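You operate a simulated robot arm through the tools that you are given. There is no shell and no other tool. Be economical: measure what you need, move in short steps, check, and stop when the job is done.

The job below is to be done with a simulated robot arm. You get a single attempt, and the scene is never put back.

Task
Top the open scent tin up to its line and close it.
Fine: look how much is missing; spill none; leave the slide out; stand the tin with the other tins. Where these are worked on the way, their far stop is far enough and under half their travel is too little: filler slide.
Where things are to end (x, y in the base frame): scent tin within 0.06 m of [0.33, 0.05].

The check looks at the end state, three seconds after you hand in, the way a careful person would. Anything else that was tipped, shoved, dropped, spilled or broken makes it a failure.

Robot
A 6-joint arm with a two-finger parallel gripper, fixed in place. Base frame: the origin is at the foot of the arm, x ahead of it, y to its left, z up; the work surface is at about z = 0.8. Lengths are in m, angles in rad, forces in N, time in s.
With the tool pointing down near the work surface it reaches from about 0.24 to 0.64 m from the base axis. Its first joint turns from -1.152 to 1.152 rad. Payload 2.7 kg.
The tool frame sits at the grasp point between the pads (the TCP): z along the fingers, y along the line on which they close. The tips reach 0.023 m beyond it. The gripper opens to 0.094 m. The fingers are 0.038 m wide and 0.01 m thick; the gripper's body (0.054 by 0.096 m) begins 0.039 m behind the TCP.
Orientation is that of the tool frame in the base frame, as [roll, pitch, yaw] about the fixed x, y, z axes, in that order (R = Rz(yaw) Ry(pitch) Rx(roll)). With the fingers straight down and closing along the base's y, the tool's x points along the base's -x, its y along +y and its z along -z.

Tools
- The arm moves only by the tool servo_tool. Its argument "commands" is a list of rows, each an object (a shift or turn left out is 0, a gripper value left out holds the last) with "delta_pos": the shift along the tool's x, y, z in m, a list of three; "rotation": the turn, a rotation vector about the tool's x, y, z in rad, a list of three. In form: [{"delta_pos": [dx, dy, dz], "rotation": [ax, ay, az]}, ...]. A call has 1 to 12 rows; each row is the pose to reach, as a shift and turn from the pose commanded when the call began, along the tool's axes at that moment. "grip" is the gripper command, from -1 (shut) to 1 (fully open), values between in proportion, set as the call begins (left out, the last holds). A row lasts 0.2 s, in which the tool goes at most 0.05 m and 0.15 rad; a call with a longer step from one row to the next is refused whole, and so is a gripper value outside its range. A pose out of reach is approached as far as the arm can. The call stops where the force on the tool passes 90 N (or 10 N more than at its start, if that is more) or the arm is blocked; 0.2 s more then pass. Each finger travels about 0.045 m/s and halts on what it meets, pressing with about 21 N; the grip force reading is that of the motor and also rises with nothing between the fingers. The clock runs only during rows and for 0.2 s after the last one: add rows that repeat a pose to give the fingers time. The reply holds the time, the measured pose of the TCP, the force on the tool along the base axes, the opening and the grip force, in the units named above and with some noise, with the torque about the TCP (base axes, N m) and any sound that the robot's microphone picked up, and new pictures: "pictures" is both (left out), scene, wrist or none.
- Cameras (640 x 400 px; columns grow to the right, rows downward): "scene" is fixed at [0.0847, -0.438, 1.4208]; the picture's right is [0.73, -0.68, 0.00], its down [-0.38, -0.41, -0.83] and it looks along [0.56, 0.61, -0.56] (base axes); focal length 326 px, centre (320, 200). "wrist" rides on the gripper at [0.086, 0.016, -0.075] in the tool frame; the picture's right is [-0.18, 0.98, 0.00], its down [-0.58, -0.11, -0.81] and it looks along [-0.79, -0.15, 0.59] (tool axes); focal length 243 px, centre (320, 200).
- pixel_to_xyz(camera, pixels): for up to 12 pixels [column, row] of the newest picture of that camera ("zoom" is the newest enlarged one), the place [x, y, z] in the base frame of the surface seen there, good to about 0.003 m, but the place of the scene camera against the robot may be out by one fixed shift of up to 0.025 m in any direction. The clock stands still meanwhile.
- inspect(camera, box): a new picture of the part [left, top, right, bottom] of that camera's present view, enlarged. The clock stands still meanwhile.
- job_done(): hands the job in; it is judged then, once.

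Go step by step. Measure first, check grasps and placings, and put right what went wrong. The budget is 80 turns and 200 pictures, counting those below and the enlarged ones. Unless the task says otherwise, let go and move clear before handing in, and close with one line.

The tools are called after "Call:" as a command line: name --argument value ..., lists and objects as JSON in quotes. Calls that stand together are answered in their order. servo_tool: Moves the arm, as the interface text tells. Its arguments: {"type":"object","properties":{"commands":{"type":"array","items":{"type":"object","properties":{"delta_pos":{"type":"array","items":{"type":"number"}},"rotation":{"type":"array","items":{"type":"number"}}}}},"grip":{"type":"number"},"pictures":{"type":"string","enum":["both","scene","wrist","none"]}},"required":["commands"]} The other tools are called the same way: pixel_to_xyz (camera, pixels) gives the place of the surface under pixels of a picture; inspect (camera, box) takes an enlarged picture of a part of a camera's view; job_done () hands the job in.

At the start:

```text
time_s: 0.0
eef_pos: [0.361, 0.2383, 1.1448]
tool_rot: [3.138, 0.0, -3.141]
wrist_force: [-0.7, -0.4, -0.1]
wrist_torque: [0.0, 0.04, 0.01]
grip_width: 0.094
gripper_force: 0.1
```

scene: 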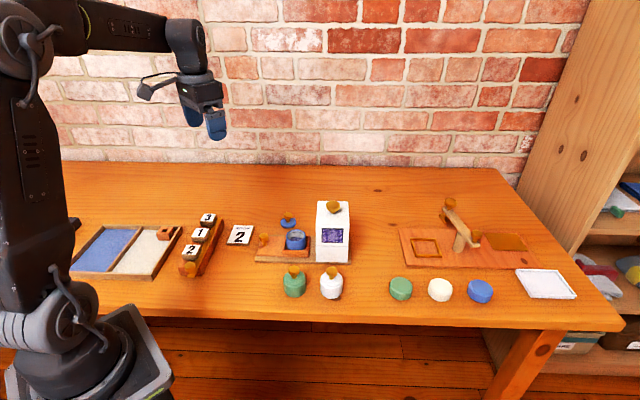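
wrist: 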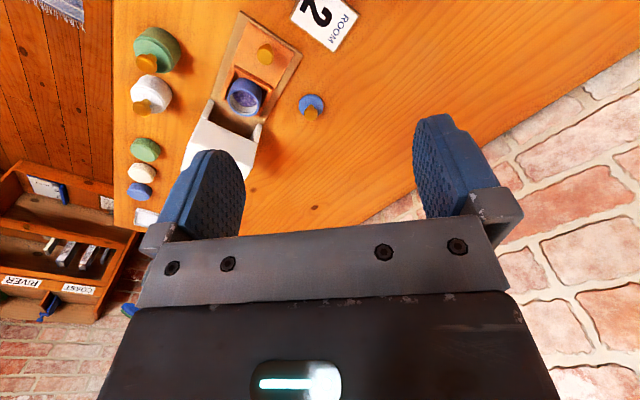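

The scene shows a blue open tin at about (295,240) on a slide next to a white filler (333,230), its lid at (288,218), and two closed tins at (294,282) and (331,284). I'll look closer.

Call:
inspect --camera "scene" --box '[240, 180, 380, 310]'

Call:
inspect --camera "wrist" --box '[120, 0, 360, 180]'

Call:
inspect --camera "scene" --box '[60, 190, 270, 300]'

Call:
inspect --camera "scene" --box '[370, 180, 600, 320]'

Call:
pixel_to_xyz --camera "scene" --pixels '[[295, 240], [288, 217], [263, 238], [333, 206], [294, 270], [331, 272], [294, 290], [336, 236], [320, 240], [280, 255]]'

Call:
pixel_to_xyz --camera "wrist" --pixels '[[245, 97], [264, 52], [311, 104], [311, 115], [225, 110], [215, 150], [150, 92], [158, 50]]'

```text
3.08 times, centred on (310, 245) of scene
```

zoom: 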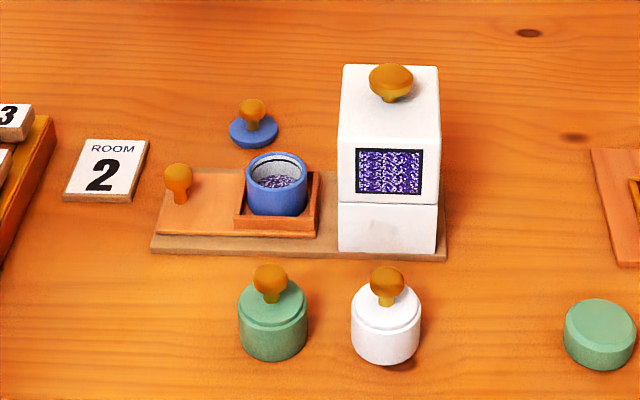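

```text
2.22 times, centred on (240, 90) of wrist
```

zoom: 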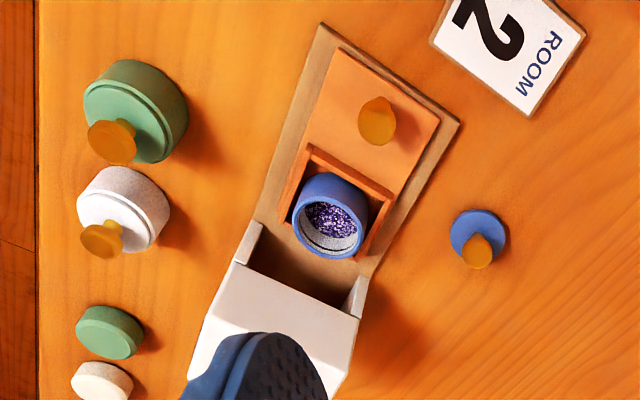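

```text
3.05 times, centred on (165, 245) of scene
```

zoom: 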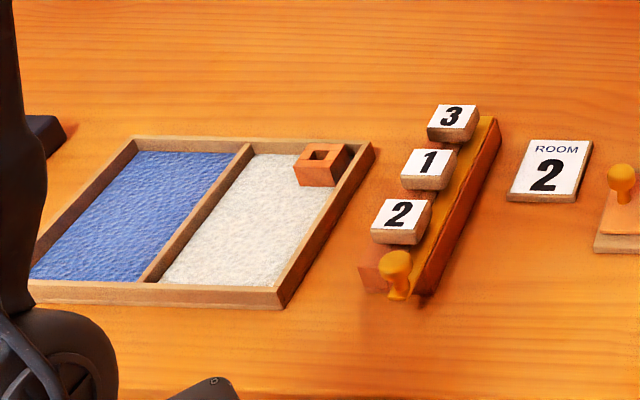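

```text
2.78 times, centred on (485, 250) of scene
```

zoom: 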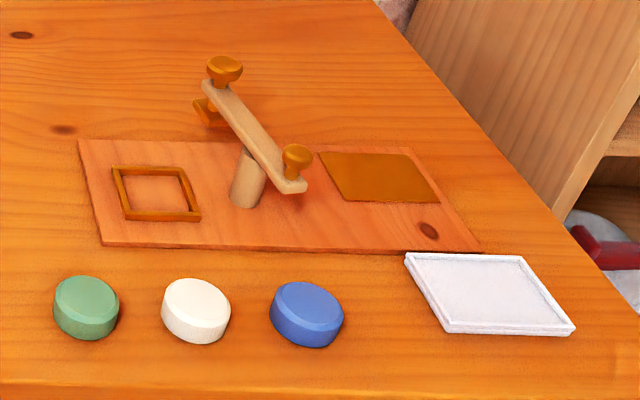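

```text
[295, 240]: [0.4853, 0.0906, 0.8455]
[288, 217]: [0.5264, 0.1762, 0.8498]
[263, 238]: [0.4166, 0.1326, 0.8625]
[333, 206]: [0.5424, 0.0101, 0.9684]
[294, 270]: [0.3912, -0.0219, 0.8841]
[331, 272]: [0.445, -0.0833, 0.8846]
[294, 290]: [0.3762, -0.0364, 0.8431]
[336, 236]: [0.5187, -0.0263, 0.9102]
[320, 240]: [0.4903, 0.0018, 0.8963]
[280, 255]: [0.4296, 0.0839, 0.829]
```

```text
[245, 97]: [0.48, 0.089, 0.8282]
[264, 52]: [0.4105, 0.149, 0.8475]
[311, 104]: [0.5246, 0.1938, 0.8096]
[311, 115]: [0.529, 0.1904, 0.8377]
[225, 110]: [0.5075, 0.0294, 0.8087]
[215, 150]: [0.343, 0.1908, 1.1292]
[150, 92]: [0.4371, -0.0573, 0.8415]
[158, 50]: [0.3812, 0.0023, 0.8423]
```

The tin sits in the slide pocket at about (0.48, 0.09) beside the hopper. I'll tilt the wrist camera above it to look into the tin and see its line.

Call:
servo_tool --commands '[{"delta_pos": [-0.012, -0.021, 0.029], "rotation": [0, 0.1, 0]}, {"delta_pos": [-0.024, -0.042, 0.058], "rotation": [0, 0.2, 0]}, {"delta_pos": [-0.036, -0.063, 0.087], "rotation": [0, 0.3, 0]}, {"delta_pos": [-0.048, -0.084, 0.116], "rotation": [0, 0.4, 0]}, {"delta_pos": [-0.06, -0.105, 0.145], "rotation": [0, 0.5, 0]}, {"delta_pos": [-0.071, -0.124, 0.173], "rotation": [0, 0.6, 0]}, {"delta_pos": [-0.071, -0.124, 0.173], "rotation": [0, 0.6, 0]}]' --pictures "both"

```text
time_s: 1.6
eef_pos: [0.4333, 0.1145, 0.9719]
tool_rot: [3.135, -0.6, -3.136]
wrist_force: [-0.2, 0.1, 0.2]
wrist_torque: [-0.02, 0.04, -0.03]
grip_width: 0.0939
gripper_force: 0.0
```

scene: 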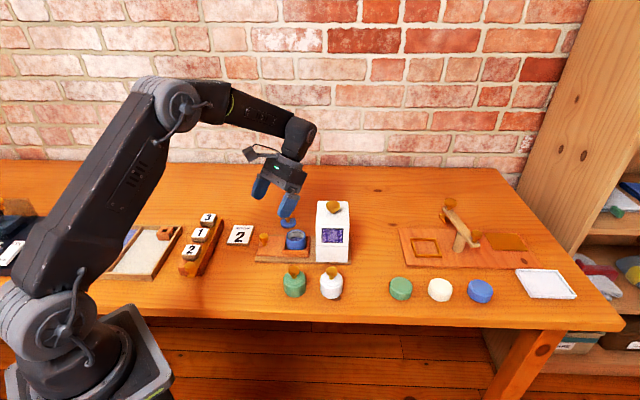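
wrist: 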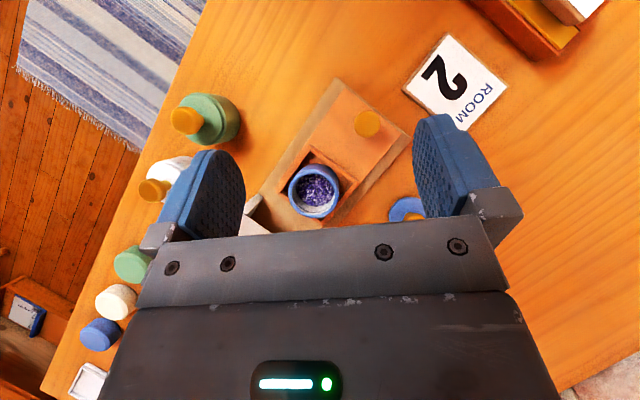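

Call:
inspect --camera "wrist" --box '[274, 155, 354, 225]'

Call:
pixel_to_xyz --camera "wrist" --pixels '[[369, 125], [318, 188], [313, 165], [290, 190], [338, 190], [302, 213], [345, 130], [315, 155], [407, 207], [210, 110], [182, 122], [340, 83]]'

Call:
inspect --camera "scene" --box '[275, 225, 320, 255]'

```text
5.71 times, centred on (314, 190) of wrist
```

zoom: 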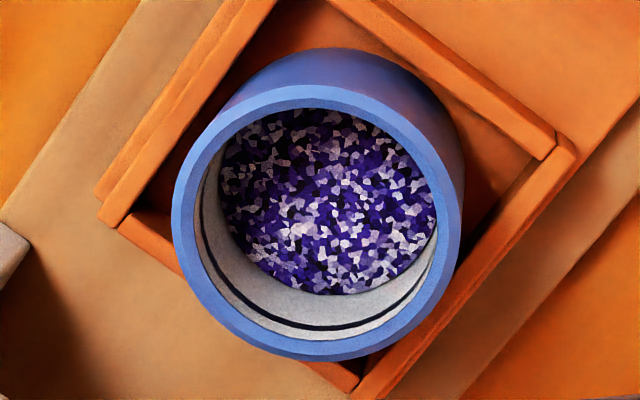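

```text
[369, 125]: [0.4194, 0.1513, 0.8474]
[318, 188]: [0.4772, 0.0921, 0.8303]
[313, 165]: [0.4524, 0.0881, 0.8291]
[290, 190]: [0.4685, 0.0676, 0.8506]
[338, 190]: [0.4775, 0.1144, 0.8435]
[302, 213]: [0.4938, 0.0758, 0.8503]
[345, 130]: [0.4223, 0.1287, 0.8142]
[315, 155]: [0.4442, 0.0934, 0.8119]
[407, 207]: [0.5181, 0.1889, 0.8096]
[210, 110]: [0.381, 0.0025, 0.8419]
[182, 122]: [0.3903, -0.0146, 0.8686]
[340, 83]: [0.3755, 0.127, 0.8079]
```

```text
13.33 times, centred on (298, 240) of scene
```

zoom: 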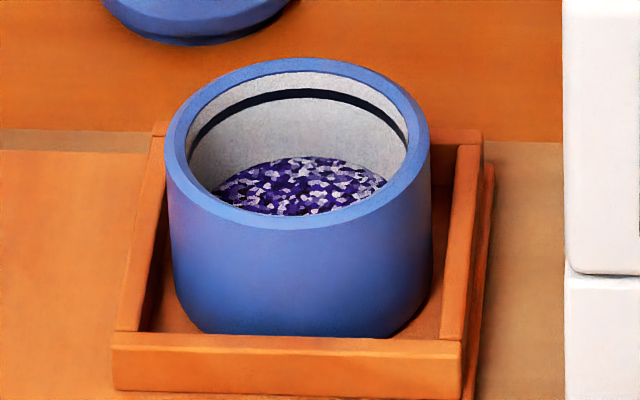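

The powder surface is at z≈0.83 with the black line a little below the 0.85 rim, so over 1 cm is missing. Next I locate the slide knob (369,125) and the hopper precisely.

Call:
inspect --camera "wrist" --box '[230, 70, 430, 240]'

Call:
pixel_to_xyz --camera "zoom" --pixels '[[333, 118], [318, 118], [350, 118], [333, 105], [333, 140], [390, 155], [300, 190], [225, 230], [345, 40], [130, 340], [75, 375], [270, 360]]'

Call:
pixel_to_xyz --camera "scene" --pixels '[[333, 208], [333, 203], [318, 203], [348, 203], [317, 215], [317, 258], [349, 262], [349, 220], [318, 225], [347, 212], [256, 260], [264, 234]]'

```text
2.35 times, centred on (330, 155) of wrist
```

zoom: 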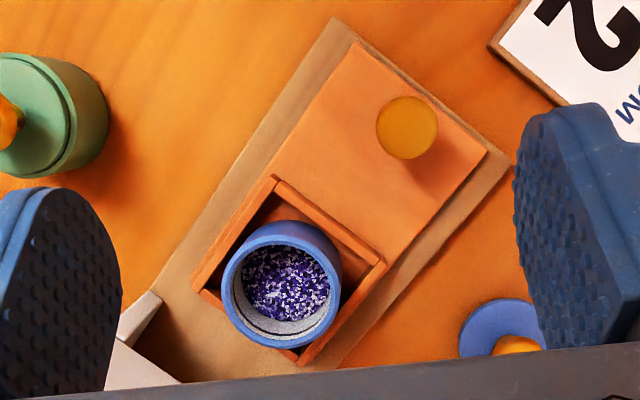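

```text
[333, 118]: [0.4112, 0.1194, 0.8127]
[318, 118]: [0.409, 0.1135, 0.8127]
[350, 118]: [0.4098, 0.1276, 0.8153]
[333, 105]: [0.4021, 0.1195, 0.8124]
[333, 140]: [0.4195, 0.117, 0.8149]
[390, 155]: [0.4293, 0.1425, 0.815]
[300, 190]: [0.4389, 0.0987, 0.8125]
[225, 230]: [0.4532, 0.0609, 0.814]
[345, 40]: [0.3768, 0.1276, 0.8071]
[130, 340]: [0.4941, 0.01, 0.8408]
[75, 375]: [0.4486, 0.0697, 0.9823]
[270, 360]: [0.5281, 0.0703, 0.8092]
```

```text
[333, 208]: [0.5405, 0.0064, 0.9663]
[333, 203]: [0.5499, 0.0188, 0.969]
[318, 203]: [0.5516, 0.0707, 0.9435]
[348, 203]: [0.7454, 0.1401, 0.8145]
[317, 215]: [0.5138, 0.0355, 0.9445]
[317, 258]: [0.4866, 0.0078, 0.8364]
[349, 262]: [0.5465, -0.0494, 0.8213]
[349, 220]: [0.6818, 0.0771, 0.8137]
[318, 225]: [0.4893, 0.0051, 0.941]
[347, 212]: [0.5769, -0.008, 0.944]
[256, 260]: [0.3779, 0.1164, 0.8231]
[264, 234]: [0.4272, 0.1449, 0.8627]
```

Knob centre is about wrist pixel (367,124) → (0.418, 0.150, 0.847). I measure the slide axis from the base and slide edges.

Call:
pixel_to_xyz --camera "wrist" --pixels '[[367, 124], [362, 124], [372, 124], [401, 134], [380, 161], [362, 184], [347, 86], [330, 113], [312, 140], [282, 165], [405, 138], [352, 206]]'

```text
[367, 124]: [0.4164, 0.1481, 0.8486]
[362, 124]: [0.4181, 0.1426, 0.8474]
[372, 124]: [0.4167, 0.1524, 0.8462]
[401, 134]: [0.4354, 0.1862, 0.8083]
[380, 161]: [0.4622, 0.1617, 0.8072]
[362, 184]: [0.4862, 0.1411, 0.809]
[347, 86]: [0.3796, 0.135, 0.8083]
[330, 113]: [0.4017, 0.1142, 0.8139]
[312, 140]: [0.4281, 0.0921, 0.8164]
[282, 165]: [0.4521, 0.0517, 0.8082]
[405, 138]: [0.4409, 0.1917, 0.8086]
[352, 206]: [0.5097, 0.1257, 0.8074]
```

The slide axis points about −43.5° from base x toward the hopper. I'll straighten the tool over the knob.

Call:
servo_tool --commands '[{"delta_pos": [0, 0.008, 0.007], "rotation": [0, -0.15, 0]}, {"delta_pos": [0, 0.016, 0.014], "rotation": [0, -0.3, 0]}, {"delta_pos": [0, 0.025, 0.02], "rotation": [0, -0.45, 0]}, {"delta_pos": [0.0006, 0.0335, 0.027], "rotation": [0, -0.6, 0]}, {"delta_pos": [0.0006, 0.0335, 0.027], "rotation": [0, -0.6, 0]}]' --grip 0.2 --pictures "none"

Call:
servo_tool --commands '[{"rotation": [0, 0, 0.15]}, {"rotation": [0, 0, 0.3]}, {"rotation": [0, 0, 0.45]}, {"rotation": [0, 0, 0.6]}, {"rotation": [0, 0, 0.75]}, {"rotation": [0, 0, 0.759]}, {"rotation": [0, 0, 0.759]}]' --pictures "wrist"

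```text
time_s: 2.8
eef_pos: [0.4175, 0.1505, 0.95]
tool_rot: [3.138, 0.002, 3.141]
wrist_force: [-0.3, 0.6, 0.4]
wrist_torque: [0.01, 0.0, -0.02]
grip_width: 0.0564
gripper_force: 0.1
```

```text
time_s: 4.4
eef_pos: [0.4151, 0.1487, 0.9515]
tool_rot: [3.139, -0.002, 2.382]
wrist_force: [0.3, -0.7, -0.3]
wrist_torque: [0.01, 0.0, -0.03]
grip_width: 0.0561
gripper_force: 0.1
```

wrist: 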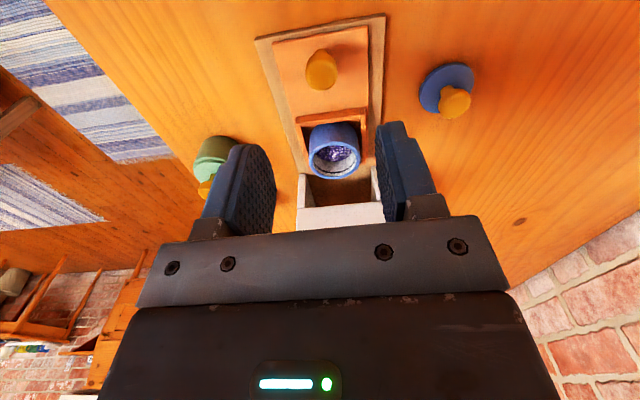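

The slide and tunnel line up nicely ahead; I re-measure knob (321,70), tin rim and base edges from this view.

Call:
pixel_to_xyz --camera "wrist" --pixels '[[321, 60], [312, 65], [331, 65], [321, 52], [258, 50], [300, 165], [383, 30], [377, 120], [320, 133], [312, 158], [359, 152], [336, 176]]'

Call:
inspect --camera "wrist" --box '[250, 0, 410, 240]'

```text
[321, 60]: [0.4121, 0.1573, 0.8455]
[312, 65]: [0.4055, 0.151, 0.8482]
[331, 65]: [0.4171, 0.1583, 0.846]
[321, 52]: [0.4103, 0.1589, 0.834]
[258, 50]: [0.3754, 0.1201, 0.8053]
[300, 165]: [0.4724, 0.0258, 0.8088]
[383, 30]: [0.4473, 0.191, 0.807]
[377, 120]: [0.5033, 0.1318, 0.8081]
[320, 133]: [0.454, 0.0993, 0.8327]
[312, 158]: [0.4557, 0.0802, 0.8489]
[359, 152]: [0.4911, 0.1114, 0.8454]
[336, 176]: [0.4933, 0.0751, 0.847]
```

```text
1.67 times, centred on (330, 120) of wrist
```

zoom: 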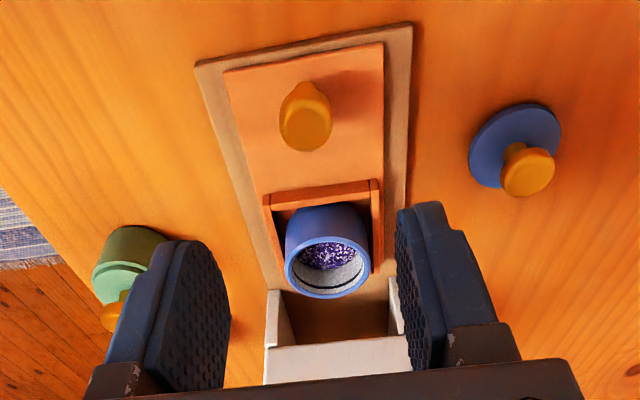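

The axis averages to −45°. I turn slightly, and lower onto the knob with fingers either side.

Call:
servo_tool --commands '[{"delta_pos": [-0.001, 0.001, 0.04], "rotation": [0, 0, 0.026]}, {"delta_pos": [-0.0015, 0.0014, 0.08], "rotation": [0, 0, 0.026]}, {"delta_pos": [-0.0015, 0.0014, 0.108], "rotation": [0, 0, 0.026]}, {"delta_pos": [-0.0015, 0.0014, 0.108], "rotation": [0, 0, 0.026]}]' --pictures "both"

```text
time_s: 5.4
eef_pos: [0.4185, 0.1476, 0.839]
tool_rot: [3.138, -0.002, 2.356]
wrist_force: [0.4, 0.4, -0.2]
wrist_torque: [0.01, -0.03, 0.0]
grip_width: 0.0566
gripper_force: 0.0
```

scene: 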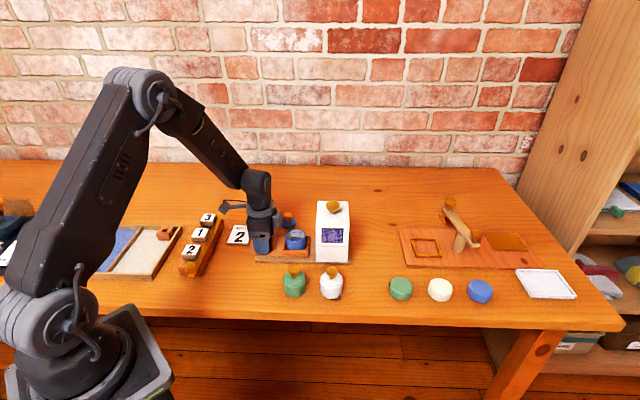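
wrist: 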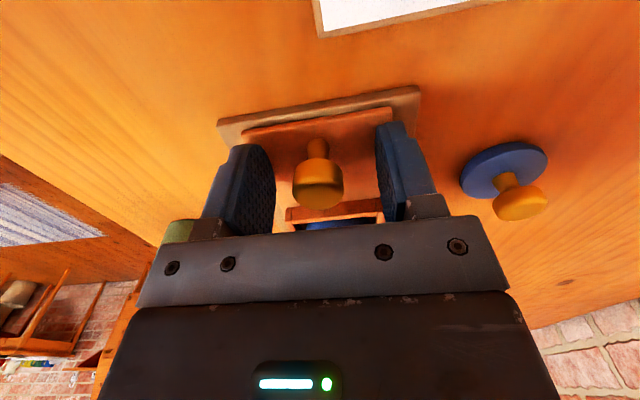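

The knob (318,180) is between the pads. Closing, raised 3 mm.

Call:
servo_tool --commands '[{"delta_pos": [0, 0, -0.003]}, {"delta_pos": [0, 0, -0.003]}, {"delta_pos": [0, 0, -0.003]}, {"delta_pos": [0, 0, -0.003]}]' --grip -1 --pictures "wrist"

```text
time_s: 6.4
eef_pos: [0.417, 0.1481, 0.8416]
tool_rot: [3.14, 0.0, 2.357]
wrist_force: [-2.1, -3.8, -1.8]
wrist_torque: [-0.11, -0.11, -0.01]
grip_width: 0.0239
gripper_force: 44.6
```

wrist: 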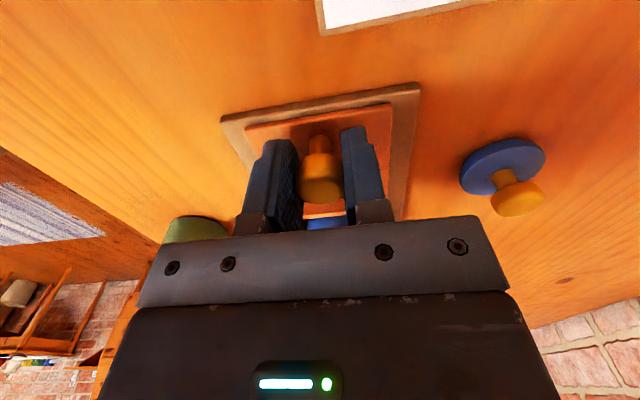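

Grip holds the knob (0.024 m). Now I push the slide gently toward the hopper.

Call:
servo_tool --commands '[{"delta_pos": [-0.006, -0.001, 0]}, {"delta_pos": [-0.012, -0.001, 0]}, {"delta_pos": [-0.018, -0.001, 0]}, {"delta_pos": [-0.024, -0.001, 0]}, {"delta_pos": [-0.03, -0.001, 0]}, {"delta_pos": [-0.036, -0.001, 0]}, {"delta_pos": [-0.042, -0.001, 0]}, {"delta_pos": [-0.048, -0.001, 0]}, {"delta_pos": [-0.054, -0.001, 0]}, {"delta_pos": [-0.06, -0.001, 0]}]' --pictures "both"

```text
time_s: 8.6
eef_pos: [0.4603, 0.1061, 0.8441]
tool_rot: [3.138, -0.002, 2.356]
wrist_force: [17.2, 16.3, -38.9]
wrist_torque: [-0.03, -0.05, -0.09]
grip_width: 0.0236
gripper_force: 44.6
```

scene: 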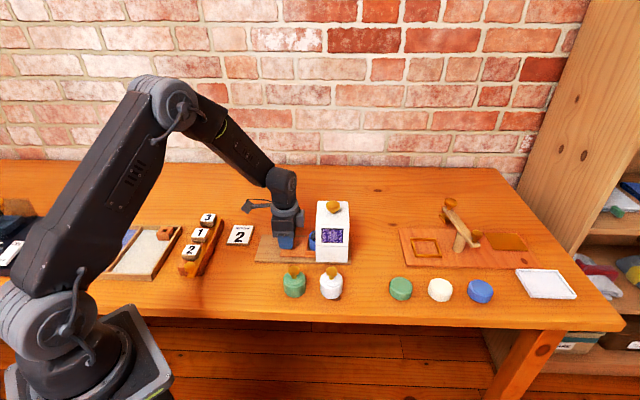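
wrist: 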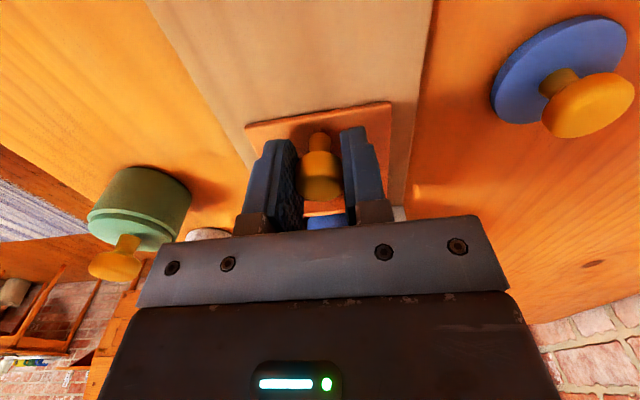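

The slide moved 60 mm with side load (tool +y) and a downward pull; I relieve by +y 2 mm and 2 mm down, then go on slowly toward the stop.

Call:
servo_tool --commands '[{"delta_pos": [0, 0.002, 0.002]}, {"delta_pos": [0, 0.002, 0.002]}]' --pictures "none"

Call:
servo_tool --commands '[{"delta_pos": [-0.004, 0, 0]}, {"delta_pos": [-0.008, 0, 0]}, {"delta_pos": [-0.012, 0, 0]}, {"delta_pos": [-0.016, 0, 0]}, {"delta_pos": [-0.016, 0, 0]}]' --pictures "none"

```text
time_s: 9.2
eef_pos: [0.4604, 0.1037, 0.8442]
tool_rot: [-3.14, -0.003, 2.358]
wrist_force: [-8.7, -10.2, 6.6]
wrist_torque: [-0.64, -0.08, 0.17]
grip_width: 0.0236
gripper_force: 45.3
```

```text
time_s: 10.4
eef_pos: [0.4697, 0.0957, 0.8436]
tool_rot: [-3.14, -0.005, 2.355]
wrist_force: [-24.5, -25.9, 26.7]
wrist_torque: [-0.78, -0.33, -0.02]
grip_width: 0.0236
gripper_force: 44.8
```

Side load flipped to tool −y (−36 N) with no axial force, so not at the stop yet; I trim −y 1.2 mm and up 1 mm and continue.

Call:
servo_tool --commands '[{"delta_pos": [0, -0.0012, -0.001]}, {"delta_pos": [0, -0.0012, -0.001]}]' --pictures "none"

Call:
servo_tool --commands '[{"delta_pos": [-0.003, 0, 0]}, {"delta_pos": [-0.006, 0, 0]}, {"delta_pos": [-0.009, 0, 0]}, {"delta_pos": [-0.009, 0, 0]}]' --pictures "both"

```text
time_s: 11.0
eef_pos: [0.4697, 0.0951, 0.8439]
tool_rot: [3.141, -0.003, 2.355]
wrist_force: [-15.6, -15.2, 19.4]
wrist_torque: [0.27, 0.74, -0.02]
grip_width: 0.0239
gripper_force: 44.4
```

```text
time_s: 12.0
eef_pos: [0.4773, 0.0882, 0.8437]
tool_rot: [-3.141, -0.001, 2.357]
wrist_force: [-14.5, -14.3, 22.4]
wrist_torque: [0.37, 0.59, -0.06]
grip_width: 0.0235
gripper_force: 45.1
```

scene: 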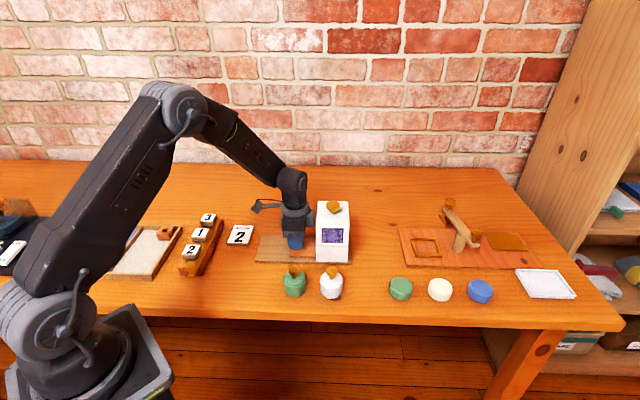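
wrist: 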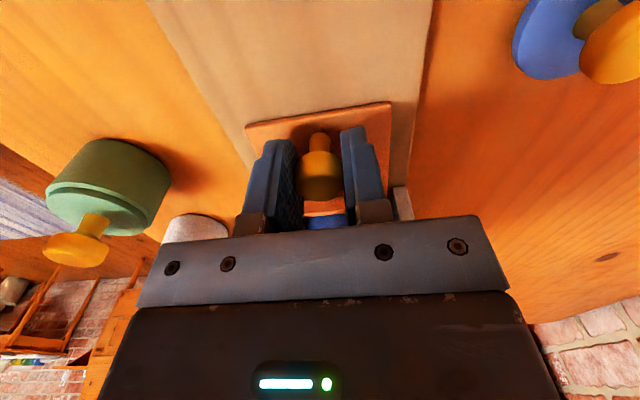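

No stop yet at 85 mm; still 4 cm clear of the hopper face. Continue.

Call:
servo_tool --commands '[{"delta_pos": [-0.003, -0.0008, 0]}, {"delta_pos": [-0.006, -0.0008, 0]}, {"delta_pos": [-0.009, -0.0008, 0]}, {"delta_pos": [-0.012, -0.0008, 0]}, {"delta_pos": [-0.012, -0.0008, 0]}]' --pictures "none"

```text
time_s: 13.2
eef_pos: [0.483, 0.084, 0.8432]
tool_rot: [-3.141, -0.006, 2.358]
wrist_force: [-58.9, 25.4, 29.4]
wrist_torque: [-3.36, -5.39, -1.04]
grip_width: 0.0236
gripper_force: 45.3
```

Axial force is −60 N at 92 mm travel: the far stop. I pull the slide back smoothly.

Call:
servo_tool --commands '[{"delta_pos": [0.004, -0.001, -0.001]}, {"delta_pos": [0.011, -0.001, -0.001]}, {"delta_pos": [0.018, -0.001, -0.001]}, {"delta_pos": [0.025, -0.001, -0.001]}, {"delta_pos": [0.032, -0.001, -0.001]}, {"delta_pos": [0.039, -0.001, -0.001]}, {"delta_pos": [0.046, -0.001, -0.001]}, {"delta_pos": [0.053, -0.001, -0.001]}, {"delta_pos": [0.06, -0.001, -0.001]}, {"delta_pos": [0.067, -0.001, -0.001]}, {"delta_pos": [0.074, -0.001, -0.001]}, {"delta_pos": [0.074, -0.001, -0.001]}]' --pictures "none"

```text
time_s: 15.8
eef_pos: [0.4324, 0.1319, 0.8432]
tool_rot: [3.135, 0.0, 2.357]
wrist_force: [19.6, 20.8, -38.2]
wrist_torque: [0.31, 0.26, 0.02]
grip_width: 0.0235
gripper_force: 45.1
```

Call:
servo_tool --commands '[{"delta_pos": [0.004, 0.001, 0.001]}, {"delta_pos": [0.008, 0.001, 0.001]}, {"delta_pos": [0.012, 0.001, 0.001]}, {"delta_pos": [0.016, 0.001, 0.001]}, {"delta_pos": [0.02, 0.001, 0.001]}, {"delta_pos": [0.023, 0.001, 0.001]}, {"delta_pos": [0.023, 0.001, 0.001]}]' --pictures "both"

Call:
inspect --camera "scene" --box '[275, 225, 320, 255]'

```text
time_s: 17.4
eef_pos: [0.4164, 0.1483, 0.8432]
tool_rot: [3.139, -0.001, 2.355]
wrist_force: [1.7, -16.8, 6.9]
wrist_torque: [0.29, 0.53, 0.08]
grip_width: 0.0236
gripper_force: 44.7
```

scene: 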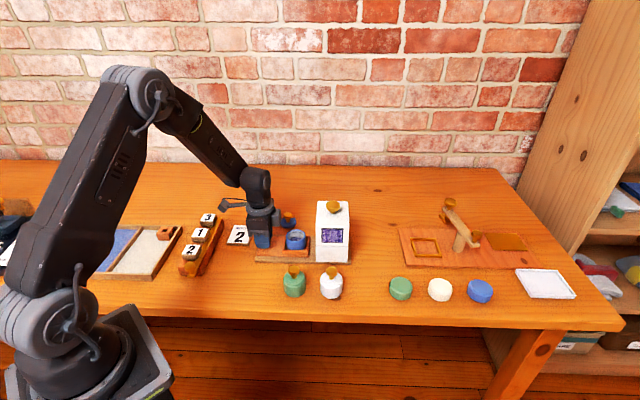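
wrist: 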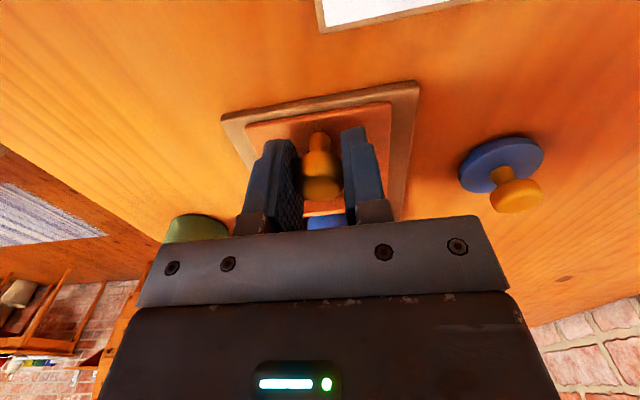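

```text
13.33 times, centred on (298, 240) of scene
```

zoom: 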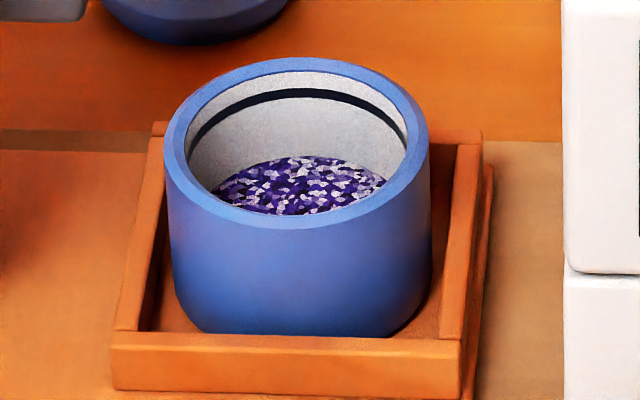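

The level is unchanged after a full stroke, so the hopper's top knob (333,206) presumably has to be worked while the tin is underneath. I'll look at it closely.

Call:
inspect --camera "scene" --box '[305, 190, 365, 270]'

Call:
pixel_to_xyz --camera "zoom" --pixels '[[300, 90], [320, 60], [340, 45], [270, 80], [380, 80], [320, 200], [250, 100], [400, 100], [240, 200], [290, 270], [290, 300]]'

```text
5.00 times, centred on (335, 230) of scene
```

zoom: 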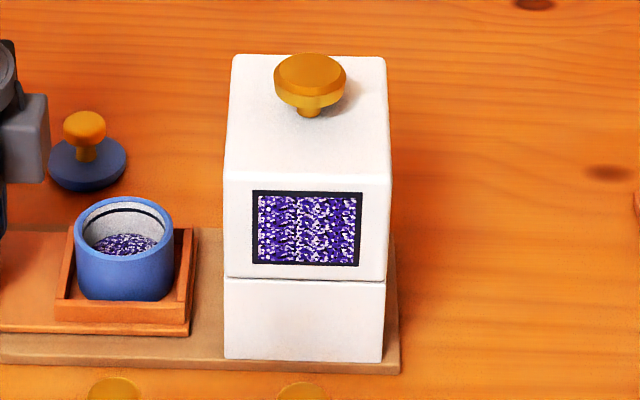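

```text
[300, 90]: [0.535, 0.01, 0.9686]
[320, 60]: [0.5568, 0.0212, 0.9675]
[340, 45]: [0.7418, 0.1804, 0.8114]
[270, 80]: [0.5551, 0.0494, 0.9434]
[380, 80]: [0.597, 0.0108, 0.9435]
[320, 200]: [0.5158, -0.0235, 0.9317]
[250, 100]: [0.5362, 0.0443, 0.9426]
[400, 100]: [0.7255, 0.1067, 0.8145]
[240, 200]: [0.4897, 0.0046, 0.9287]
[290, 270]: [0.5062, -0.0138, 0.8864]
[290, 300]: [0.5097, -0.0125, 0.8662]
```

The torque of that stop (≈6 N·m for 64 N) puts the contact about 0.1 m above the TCP: the gripper met the hopper's top edge, not the slide's real stop. I'll check clearance behind for tilting the tool away from the hopper.

Call:
pixel_to_xyz --camera "scene" --pixels '[[208, 216], [200, 233], [190, 250], [188, 268], [222, 222], [240, 236], [228, 240], [165, 230]]'

Call:
inspect --camera "scene" --box '[180, 140, 340, 270]'

```text
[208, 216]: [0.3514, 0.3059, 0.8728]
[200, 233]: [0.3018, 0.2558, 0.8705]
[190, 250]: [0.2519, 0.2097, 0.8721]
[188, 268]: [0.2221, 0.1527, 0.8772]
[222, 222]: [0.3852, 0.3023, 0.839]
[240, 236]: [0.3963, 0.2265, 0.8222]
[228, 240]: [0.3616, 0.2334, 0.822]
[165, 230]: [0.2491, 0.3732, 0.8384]
```

```text
3.08 times, centred on (260, 205) of scene
```

zoom: 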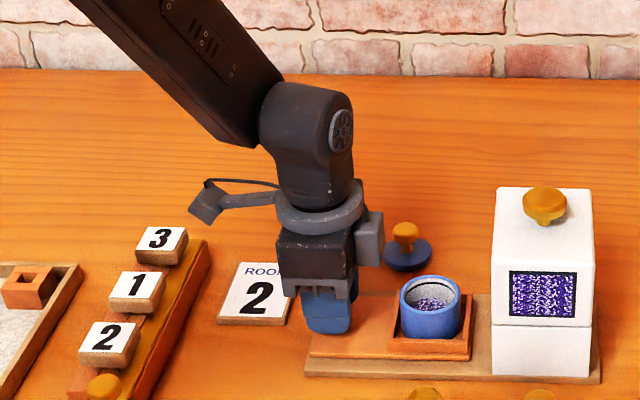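

The gripper has a grey box on the hopper side (zoom 370,240) that hit. I release, tilt the tool 0.35 rad so its body leans away, and regrip.

Call:
servo_tool --commands '[{"delta_pos": [0, 0, 0]}, {"delta_pos": [0, 0, -0.002]}, {"delta_pos": [0, 0, -0.005]}, {"delta_pos": [0, 0, -0.005], "rotation": [0, -0.12, 0]}, {"delta_pos": [0, 0, -0.005], "rotation": [0, -0.24, 0]}, {"delta_pos": [0, 0, -0.005], "rotation": [0, -0.35, 0]}, {"delta_pos": [0, 0, -0.005], "rotation": [0, -0.35, 0]}]' --grip 0 --pictures "wrist"

```text
time_s: 19.0
eef_pos: [0.4172, 0.1493, 0.8486]
tool_rot: [3.14, 0.349, 2.357]
wrist_force: [0.1, -0.5, -0.1]
wrist_torque: [-0.03, 0.02, 0.01]
grip_width: 0.0471
gripper_force: 0.1
```

wrist: 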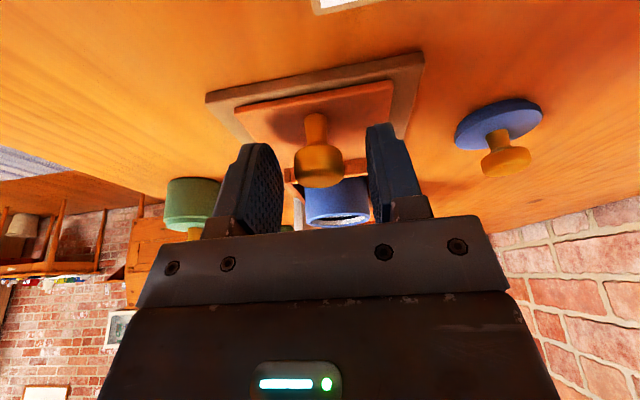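

Close with 2 mm lower, then push along the axis (tool −0.939x, +0.343z).

Call:
servo_tool --commands '[{"delta_pos": [0.0007, 0, 0.002]}, {"delta_pos": [0.0007, 0, 0.002]}, {"delta_pos": [0.0007, 0, 0.002]}, {"delta_pos": [0.0007, 0, 0.002]}]' --grip -1 --pictures "none"

Call:
servo_tool --commands '[{"delta_pos": [-0.0066, 0, 0.0024]}, {"delta_pos": [-0.0131, 0, 0.0048]}, {"delta_pos": [-0.0197, 0, 0.0072]}, {"delta_pos": [-0.0263, 0, 0.0096]}, {"delta_pos": [-0.0329, 0, 0.012]}, {"delta_pos": [-0.0394, 0, 0.0144]}, {"delta_pos": [-0.046, 0, 0.0168]}, {"delta_pos": [-0.0526, 0, 0.0192]}, {"delta_pos": [-0.0592, 0, 0.0216]}, {"delta_pos": [-0.0657, 0, 0.024]}, {"delta_pos": [-0.0723, 0, 0.0264]}, {"delta_pos": [-0.0723, 0, 0.0264]}]' --pictures "none"

```text
time_s: 20.0
eef_pos: [0.4173, 0.1484, 0.8465]
tool_rot: [3.139, 0.346, 2.356]
wrist_force: [-1.0, 0.8, 2.4]
wrist_torque: [-0.02, -0.02, 0.01]
grip_width: 0.0233
gripper_force: 44.8
```

```text
time_s: 22.6
eef_pos: [0.4717, 0.0929, 0.8462]
tool_rot: [3.137, 0.35, 2.352]
wrist_force: [-5.0, -6.7, 30.9]
wrist_torque: [-0.13, -0.05, 0.04]
grip_width: 0.0231
gripper_force: 45.1
```

Travel 77 mm with little load. Continue to the stop in small steps.

Call:
servo_tool --commands '[{"delta_pos": [-0.0032, 0, 0.0002]}, {"delta_pos": [-0.0066, 0, 0.0014]}, {"delta_pos": [-0.0099, 0, 0.0026]}, {"delta_pos": [-0.0131, 0, 0.0038]}, {"delta_pos": [-0.0164, 0, 0.005]}, {"delta_pos": [-0.0197, 0, 0.0062]}, {"delta_pos": [-0.023, 0, 0.0074]}, {"delta_pos": [-0.023, 0, 0.0074]}]' --pictures "both"

```text
time_s: 24.4
eef_pos: [0.4858, 0.0797, 0.8454]
tool_rot: [3.14, 0.343, 2.36]
wrist_force: [-32.8, 26.8, 6.3]
wrist_torque: [0.39, 0.34, -0.01]
grip_width: 0.0235
gripper_force: 45.2
```

scene: 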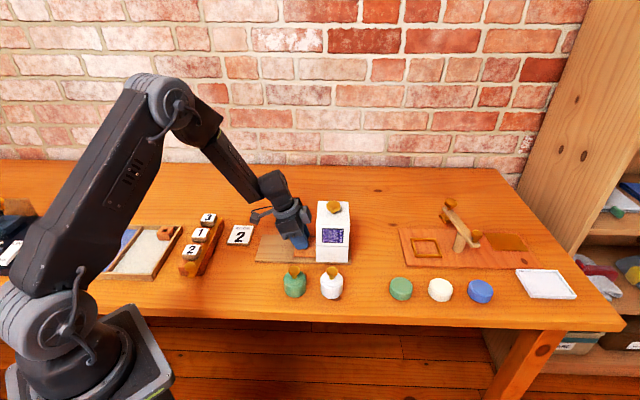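
wrist: 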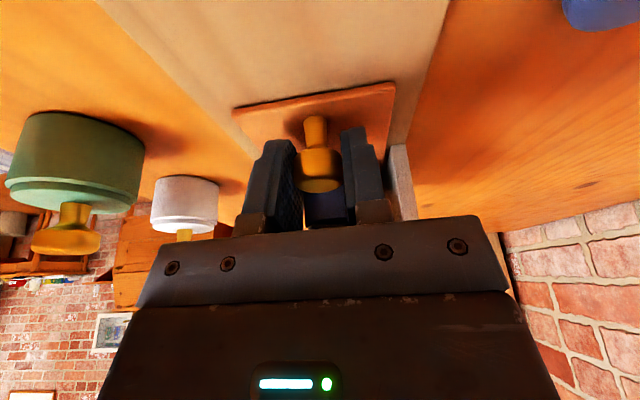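

Real stop now: 97 mm travel, 42 N axial, almost no torque. I pull back and check the level.

Call:
servo_tool --commands '[{"delta_pos": [0.0056, 0, -0.002]}, {"delta_pos": [0.0131, 0, -0.0048]}, {"delta_pos": [0.0207, 0, -0.0075]}, {"delta_pos": [0.0282, 0, -0.0103]}, {"delta_pos": [0.0357, 0, -0.013]}, {"delta_pos": [0.0432, 0, -0.0158]}, {"delta_pos": [0.0507, 0, -0.0185]}, {"delta_pos": [0.0582, 0, -0.0213]}, {"delta_pos": [0.0657, 0, -0.024]}, {"delta_pos": [0.0732, 0, -0.0268]}, {"delta_pos": [0.0807, 0, -0.0295]}, {"delta_pos": [0.0807, 0, -0.0295]}]' --pictures "none"

Call:
servo_tool --commands '[{"delta_pos": [0.0028, 0, -0.001]}, {"delta_pos": [0.0056, 0, -0.002]}, {"delta_pos": [0.0085, 0, -0.0031]}, {"delta_pos": [0.0113, 0, -0.0041]}, {"delta_pos": [0.0113, 0, -0.0041]}]' --pictures "scene"

Call:
inspect --camera "scene" --box '[275, 225, 320, 255]'

```text
time_s: 27.0
eef_pos: [0.4281, 0.1382, 0.8452]
tool_rot: [3.14, 0.347, 2.358]
wrist_force: [9.4, 9.9, -41.8]
wrist_torque: [0.05, 0.03, 0.0]
grip_width: 0.0238
gripper_force: 44.7
```

```text
time_s: 28.2
eef_pos: [0.4188, 0.147, 0.8463]
tool_rot: [-3.14, 0.345, 2.358]
wrist_force: [5.8, 4.8, -32.9]
wrist_torque: [0.38, 0.27, -0.01]
grip_width: 0.0235
gripper_force: 45.0
```

scene: 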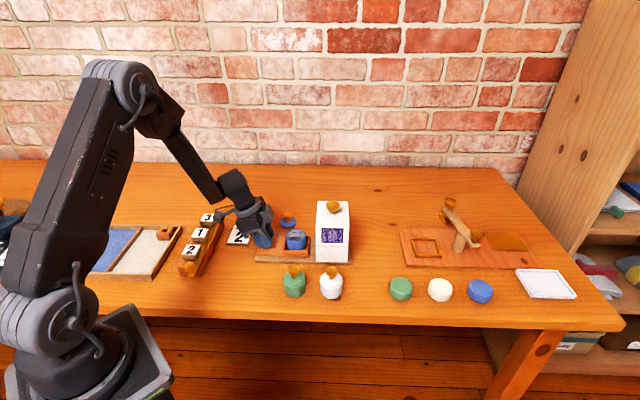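

```text
13.33 times, centred on (298, 240) of scene
```

zoom: 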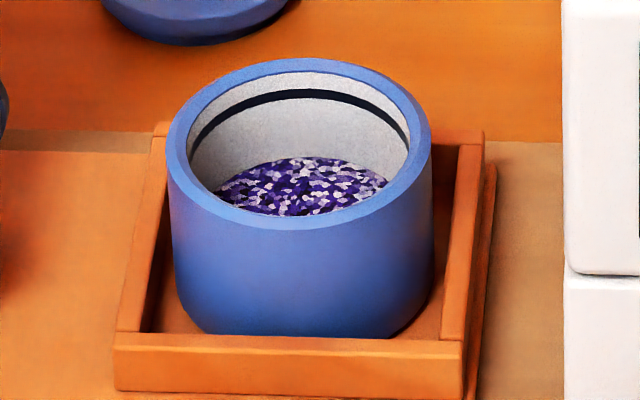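

Unchanged again, so the filler needs its top knob worked with the tin below. Push in again, then release.

Call:
servo_tool --commands '[{"delta_pos": [-0.0066, 0, 0.0034]}, {"delta_pos": [-0.0131, 0, 0.0058]}, {"delta_pos": [-0.0197, 0, 0.0082]}, {"delta_pos": [-0.0263, 0, 0.0106]}, {"delta_pos": [-0.0329, 0, 0.013]}, {"delta_pos": [-0.0394, 0, 0.0154]}, {"delta_pos": [-0.046, 0, 0.0178]}, {"delta_pos": [-0.0526, 0, 0.0202]}, {"delta_pos": [-0.0592, 0, 0.0226]}, {"delta_pos": [-0.0657, 0, 0.025]}, {"delta_pos": [-0.0723, 0, 0.0274]}, {"delta_pos": [-0.0723, 0, 0.0274]}]' --pictures "none"

Call:
servo_tool --commands '[{"delta_pos": [-0.0032, 0, 0.0002]}, {"delta_pos": [-0.0066, 0, 0.0014]}, {"delta_pos": [-0.0099, 0, 0.0026]}, {"delta_pos": [-0.0131, 0, 0.0038]}, {"delta_pos": [-0.0164, 0, 0.005]}, {"delta_pos": [-0.0188, 0, 0.006]}, {"delta_pos": [-0.0188, 0, 0.006]}]' --pictures "none"

```text
time_s: 30.8
eef_pos: [0.4736, 0.0908, 0.846]
tool_rot: [3.138, 0.347, 2.357]
wrist_force: [8.9, 6.7, -18.2]
wrist_torque: [-0.01, -0.2, 0.03]
grip_width: 0.0236
gripper_force: 45.5
```

```text
time_s: 32.4
eef_pos: [0.4868, 0.0793, 0.847]
tool_rot: [-3.141, 0.346, 2.36]
wrist_force: [-27.7, 24.4, -5.3]
wrist_torque: [0.3, 0.54, -0.06]
grip_width: 0.0236
gripper_force: 44.8
```

At the stop. Release and back out along the tool axis, up and away from the hopper.

Call:
servo_tool --commands '[{}, {}, {}, {"delta_pos": [0, 0, -0.04]}, {"delta_pos": [0, 0, -0.08]}, {"delta_pos": [0, 0, -0.12]}, {"delta_pos": [0, 0, -0.16]}, {"delta_pos": [0, 0, -0.2], "rotation": [0, 0.12, 0]}, {"delta_pos": [0, 0, -0.22], "rotation": [0, 0.24, 0]}, {"delta_pos": [0, 0, -0.24], "rotation": [0, 0.35, 0]}, {"delta_pos": [0, 0, -0.24], "rotation": [0, 0.35, 0]}]' --grip 0 --pictures "both"

```text
time_s: 34.8
eef_pos: [0.4302, 0.1391, 1.0718]
tool_rot: [3.137, -0.002, 2.356]
wrist_force: [-0.4, -0.2, 0.3]
wrist_torque: [-0.01, 0.0, 0.01]
grip_width: 0.0468
gripper_force: 0.0
```

scene: 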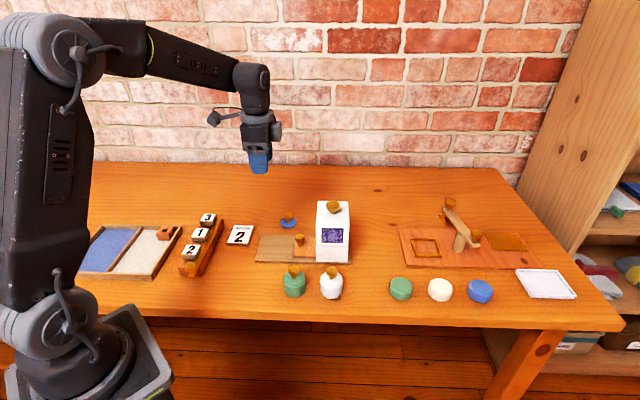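
wrist: 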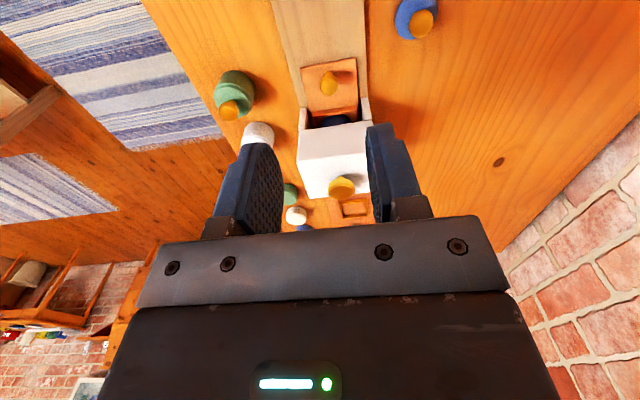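

The slide is in; hopper knob at wrist (341,187). Measuring it.

Call:
pixel_to_xyz --camera "wrist" --pixels '[[341, 186], [333, 186], [349, 186], [341, 195], [300, 160], [365, 155], [320, 150], [310, 195], [328, 83]]'

Call:
inspect --camera "wrist" --box '[280, 50, 400, 220]'

```text
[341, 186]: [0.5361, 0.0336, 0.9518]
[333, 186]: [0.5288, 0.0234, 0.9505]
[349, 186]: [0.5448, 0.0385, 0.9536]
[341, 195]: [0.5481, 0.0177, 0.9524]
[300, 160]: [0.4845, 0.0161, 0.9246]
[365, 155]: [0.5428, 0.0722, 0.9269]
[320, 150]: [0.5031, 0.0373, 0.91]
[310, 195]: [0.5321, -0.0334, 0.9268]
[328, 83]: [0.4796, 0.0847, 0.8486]
```

```text
2.35 times, centred on (340, 135) of wrist
```

zoom: 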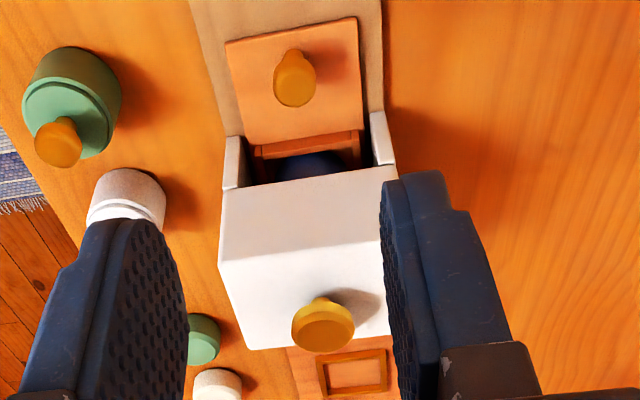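

Knob top ≈ (0.540, 0.028, 0.952). I close the fingers and go above it.

Call:
servo_tool --commands '[{"delta_pos": [-0.04, 0, 0]}, {"delta_pos": [-0.08, 0, 0.01]}, {"delta_pos": [-0.12, 0, 0.03]}, {"delta_pos": [-0.156, 0, 0.06]}, {"delta_pos": [-0.156, 0, 0.08]}, {"delta_pos": [-0.156, 0, 0.08]}]' --grip -1 --pictures "both"

```text
time_s: 36.2
eef_pos: [0.542, 0.0249, 0.9934]
tool_rot: [3.138, -0.003, 2.356]
wrist_force: [-0.2, 0.3, -0.7]
wrist_torque: [0.02, 0.04, -0.02]
grip_width: 0.0
gripper_force: 20.7
```

scene: 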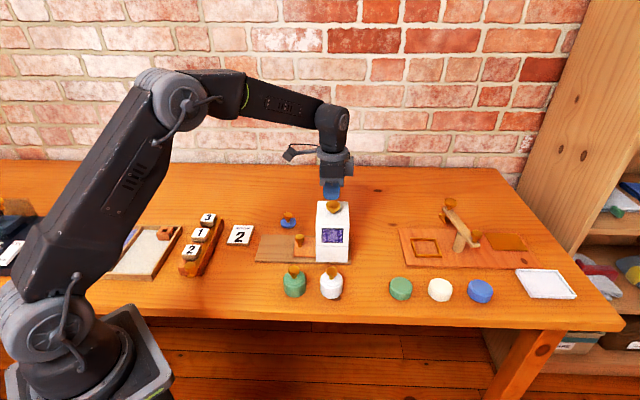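
wrist: 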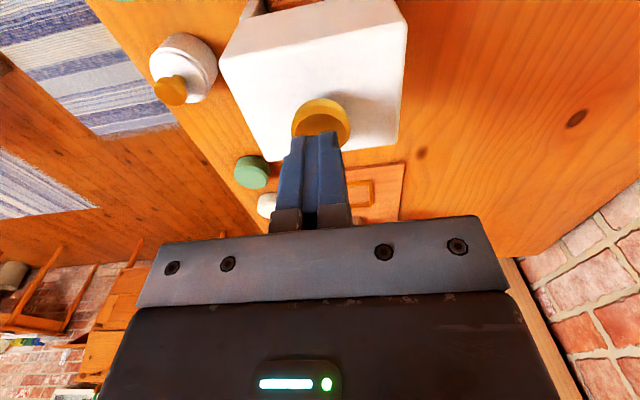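

Tips are over the knob. I press down slowly, watching force.

Call:
servo_tool --commands '[{"delta_pos": [0.001, 0.001, 0.008]}, {"delta_pos": [0.001, 0.001, 0.013]}, {"delta_pos": [0.001, 0.001, 0.017]}, {"delta_pos": [0.001, 0.001, 0.019]}, {"delta_pos": [0.001, 0.001, 0.021]}]' --pictures "none"

```text
time_s: 37.4
eef_pos: [0.5407, 0.0259, 0.9721]
tool_rot: [3.138, -0.002, 2.356]
wrist_force: [-0.3, -1.6, 3.0]
wrist_torque: [-0.08, -0.01, 0.01]
grip_width: 0.0
gripper_force: 21.0
```

Light contact (3 N). Press further in 2 mm steps.

Call:
servo_tool --commands '[{"delta_pos": [0, 0, 0.002]}, {"delta_pos": [0, 0, 0.004]}, {"delta_pos": [0, 0, 0.006]}, {"delta_pos": [0, 0, 0.006]}]' --pictures "scene"

Call:
inspect --camera "scene" --box '[305, 190, 365, 270]'

```text
time_s: 38.4
eef_pos: [0.5423, 0.0272, 0.9658]
tool_rot: [3.138, -0.001, 2.356]
wrist_force: [-1.6, -1.3, 5.8]
wrist_torque: [-0.12, -0.01, -0.01]
grip_width: 0.0001
gripper_force: 20.8
heard: click
```

scene: 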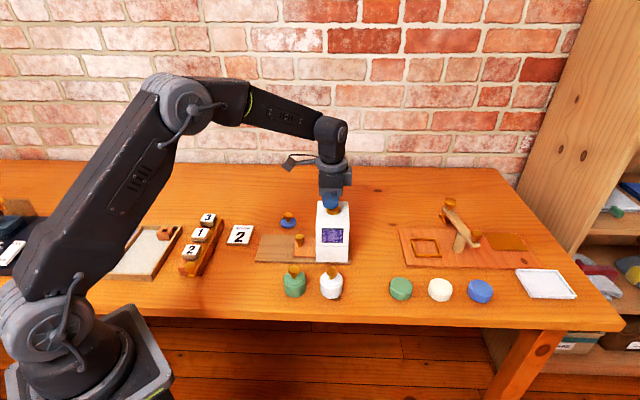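

```text
5.00 times, centred on (335, 230) of scene
```

zoom: 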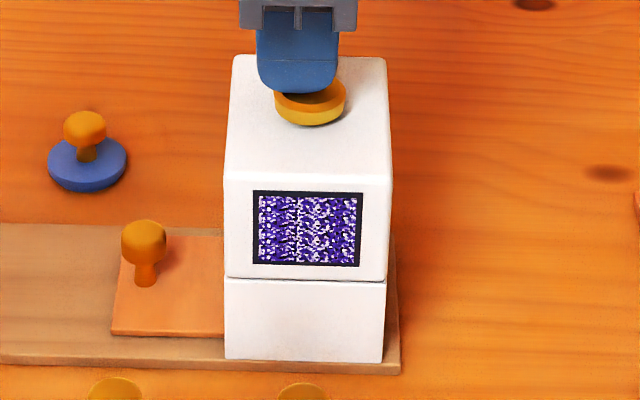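

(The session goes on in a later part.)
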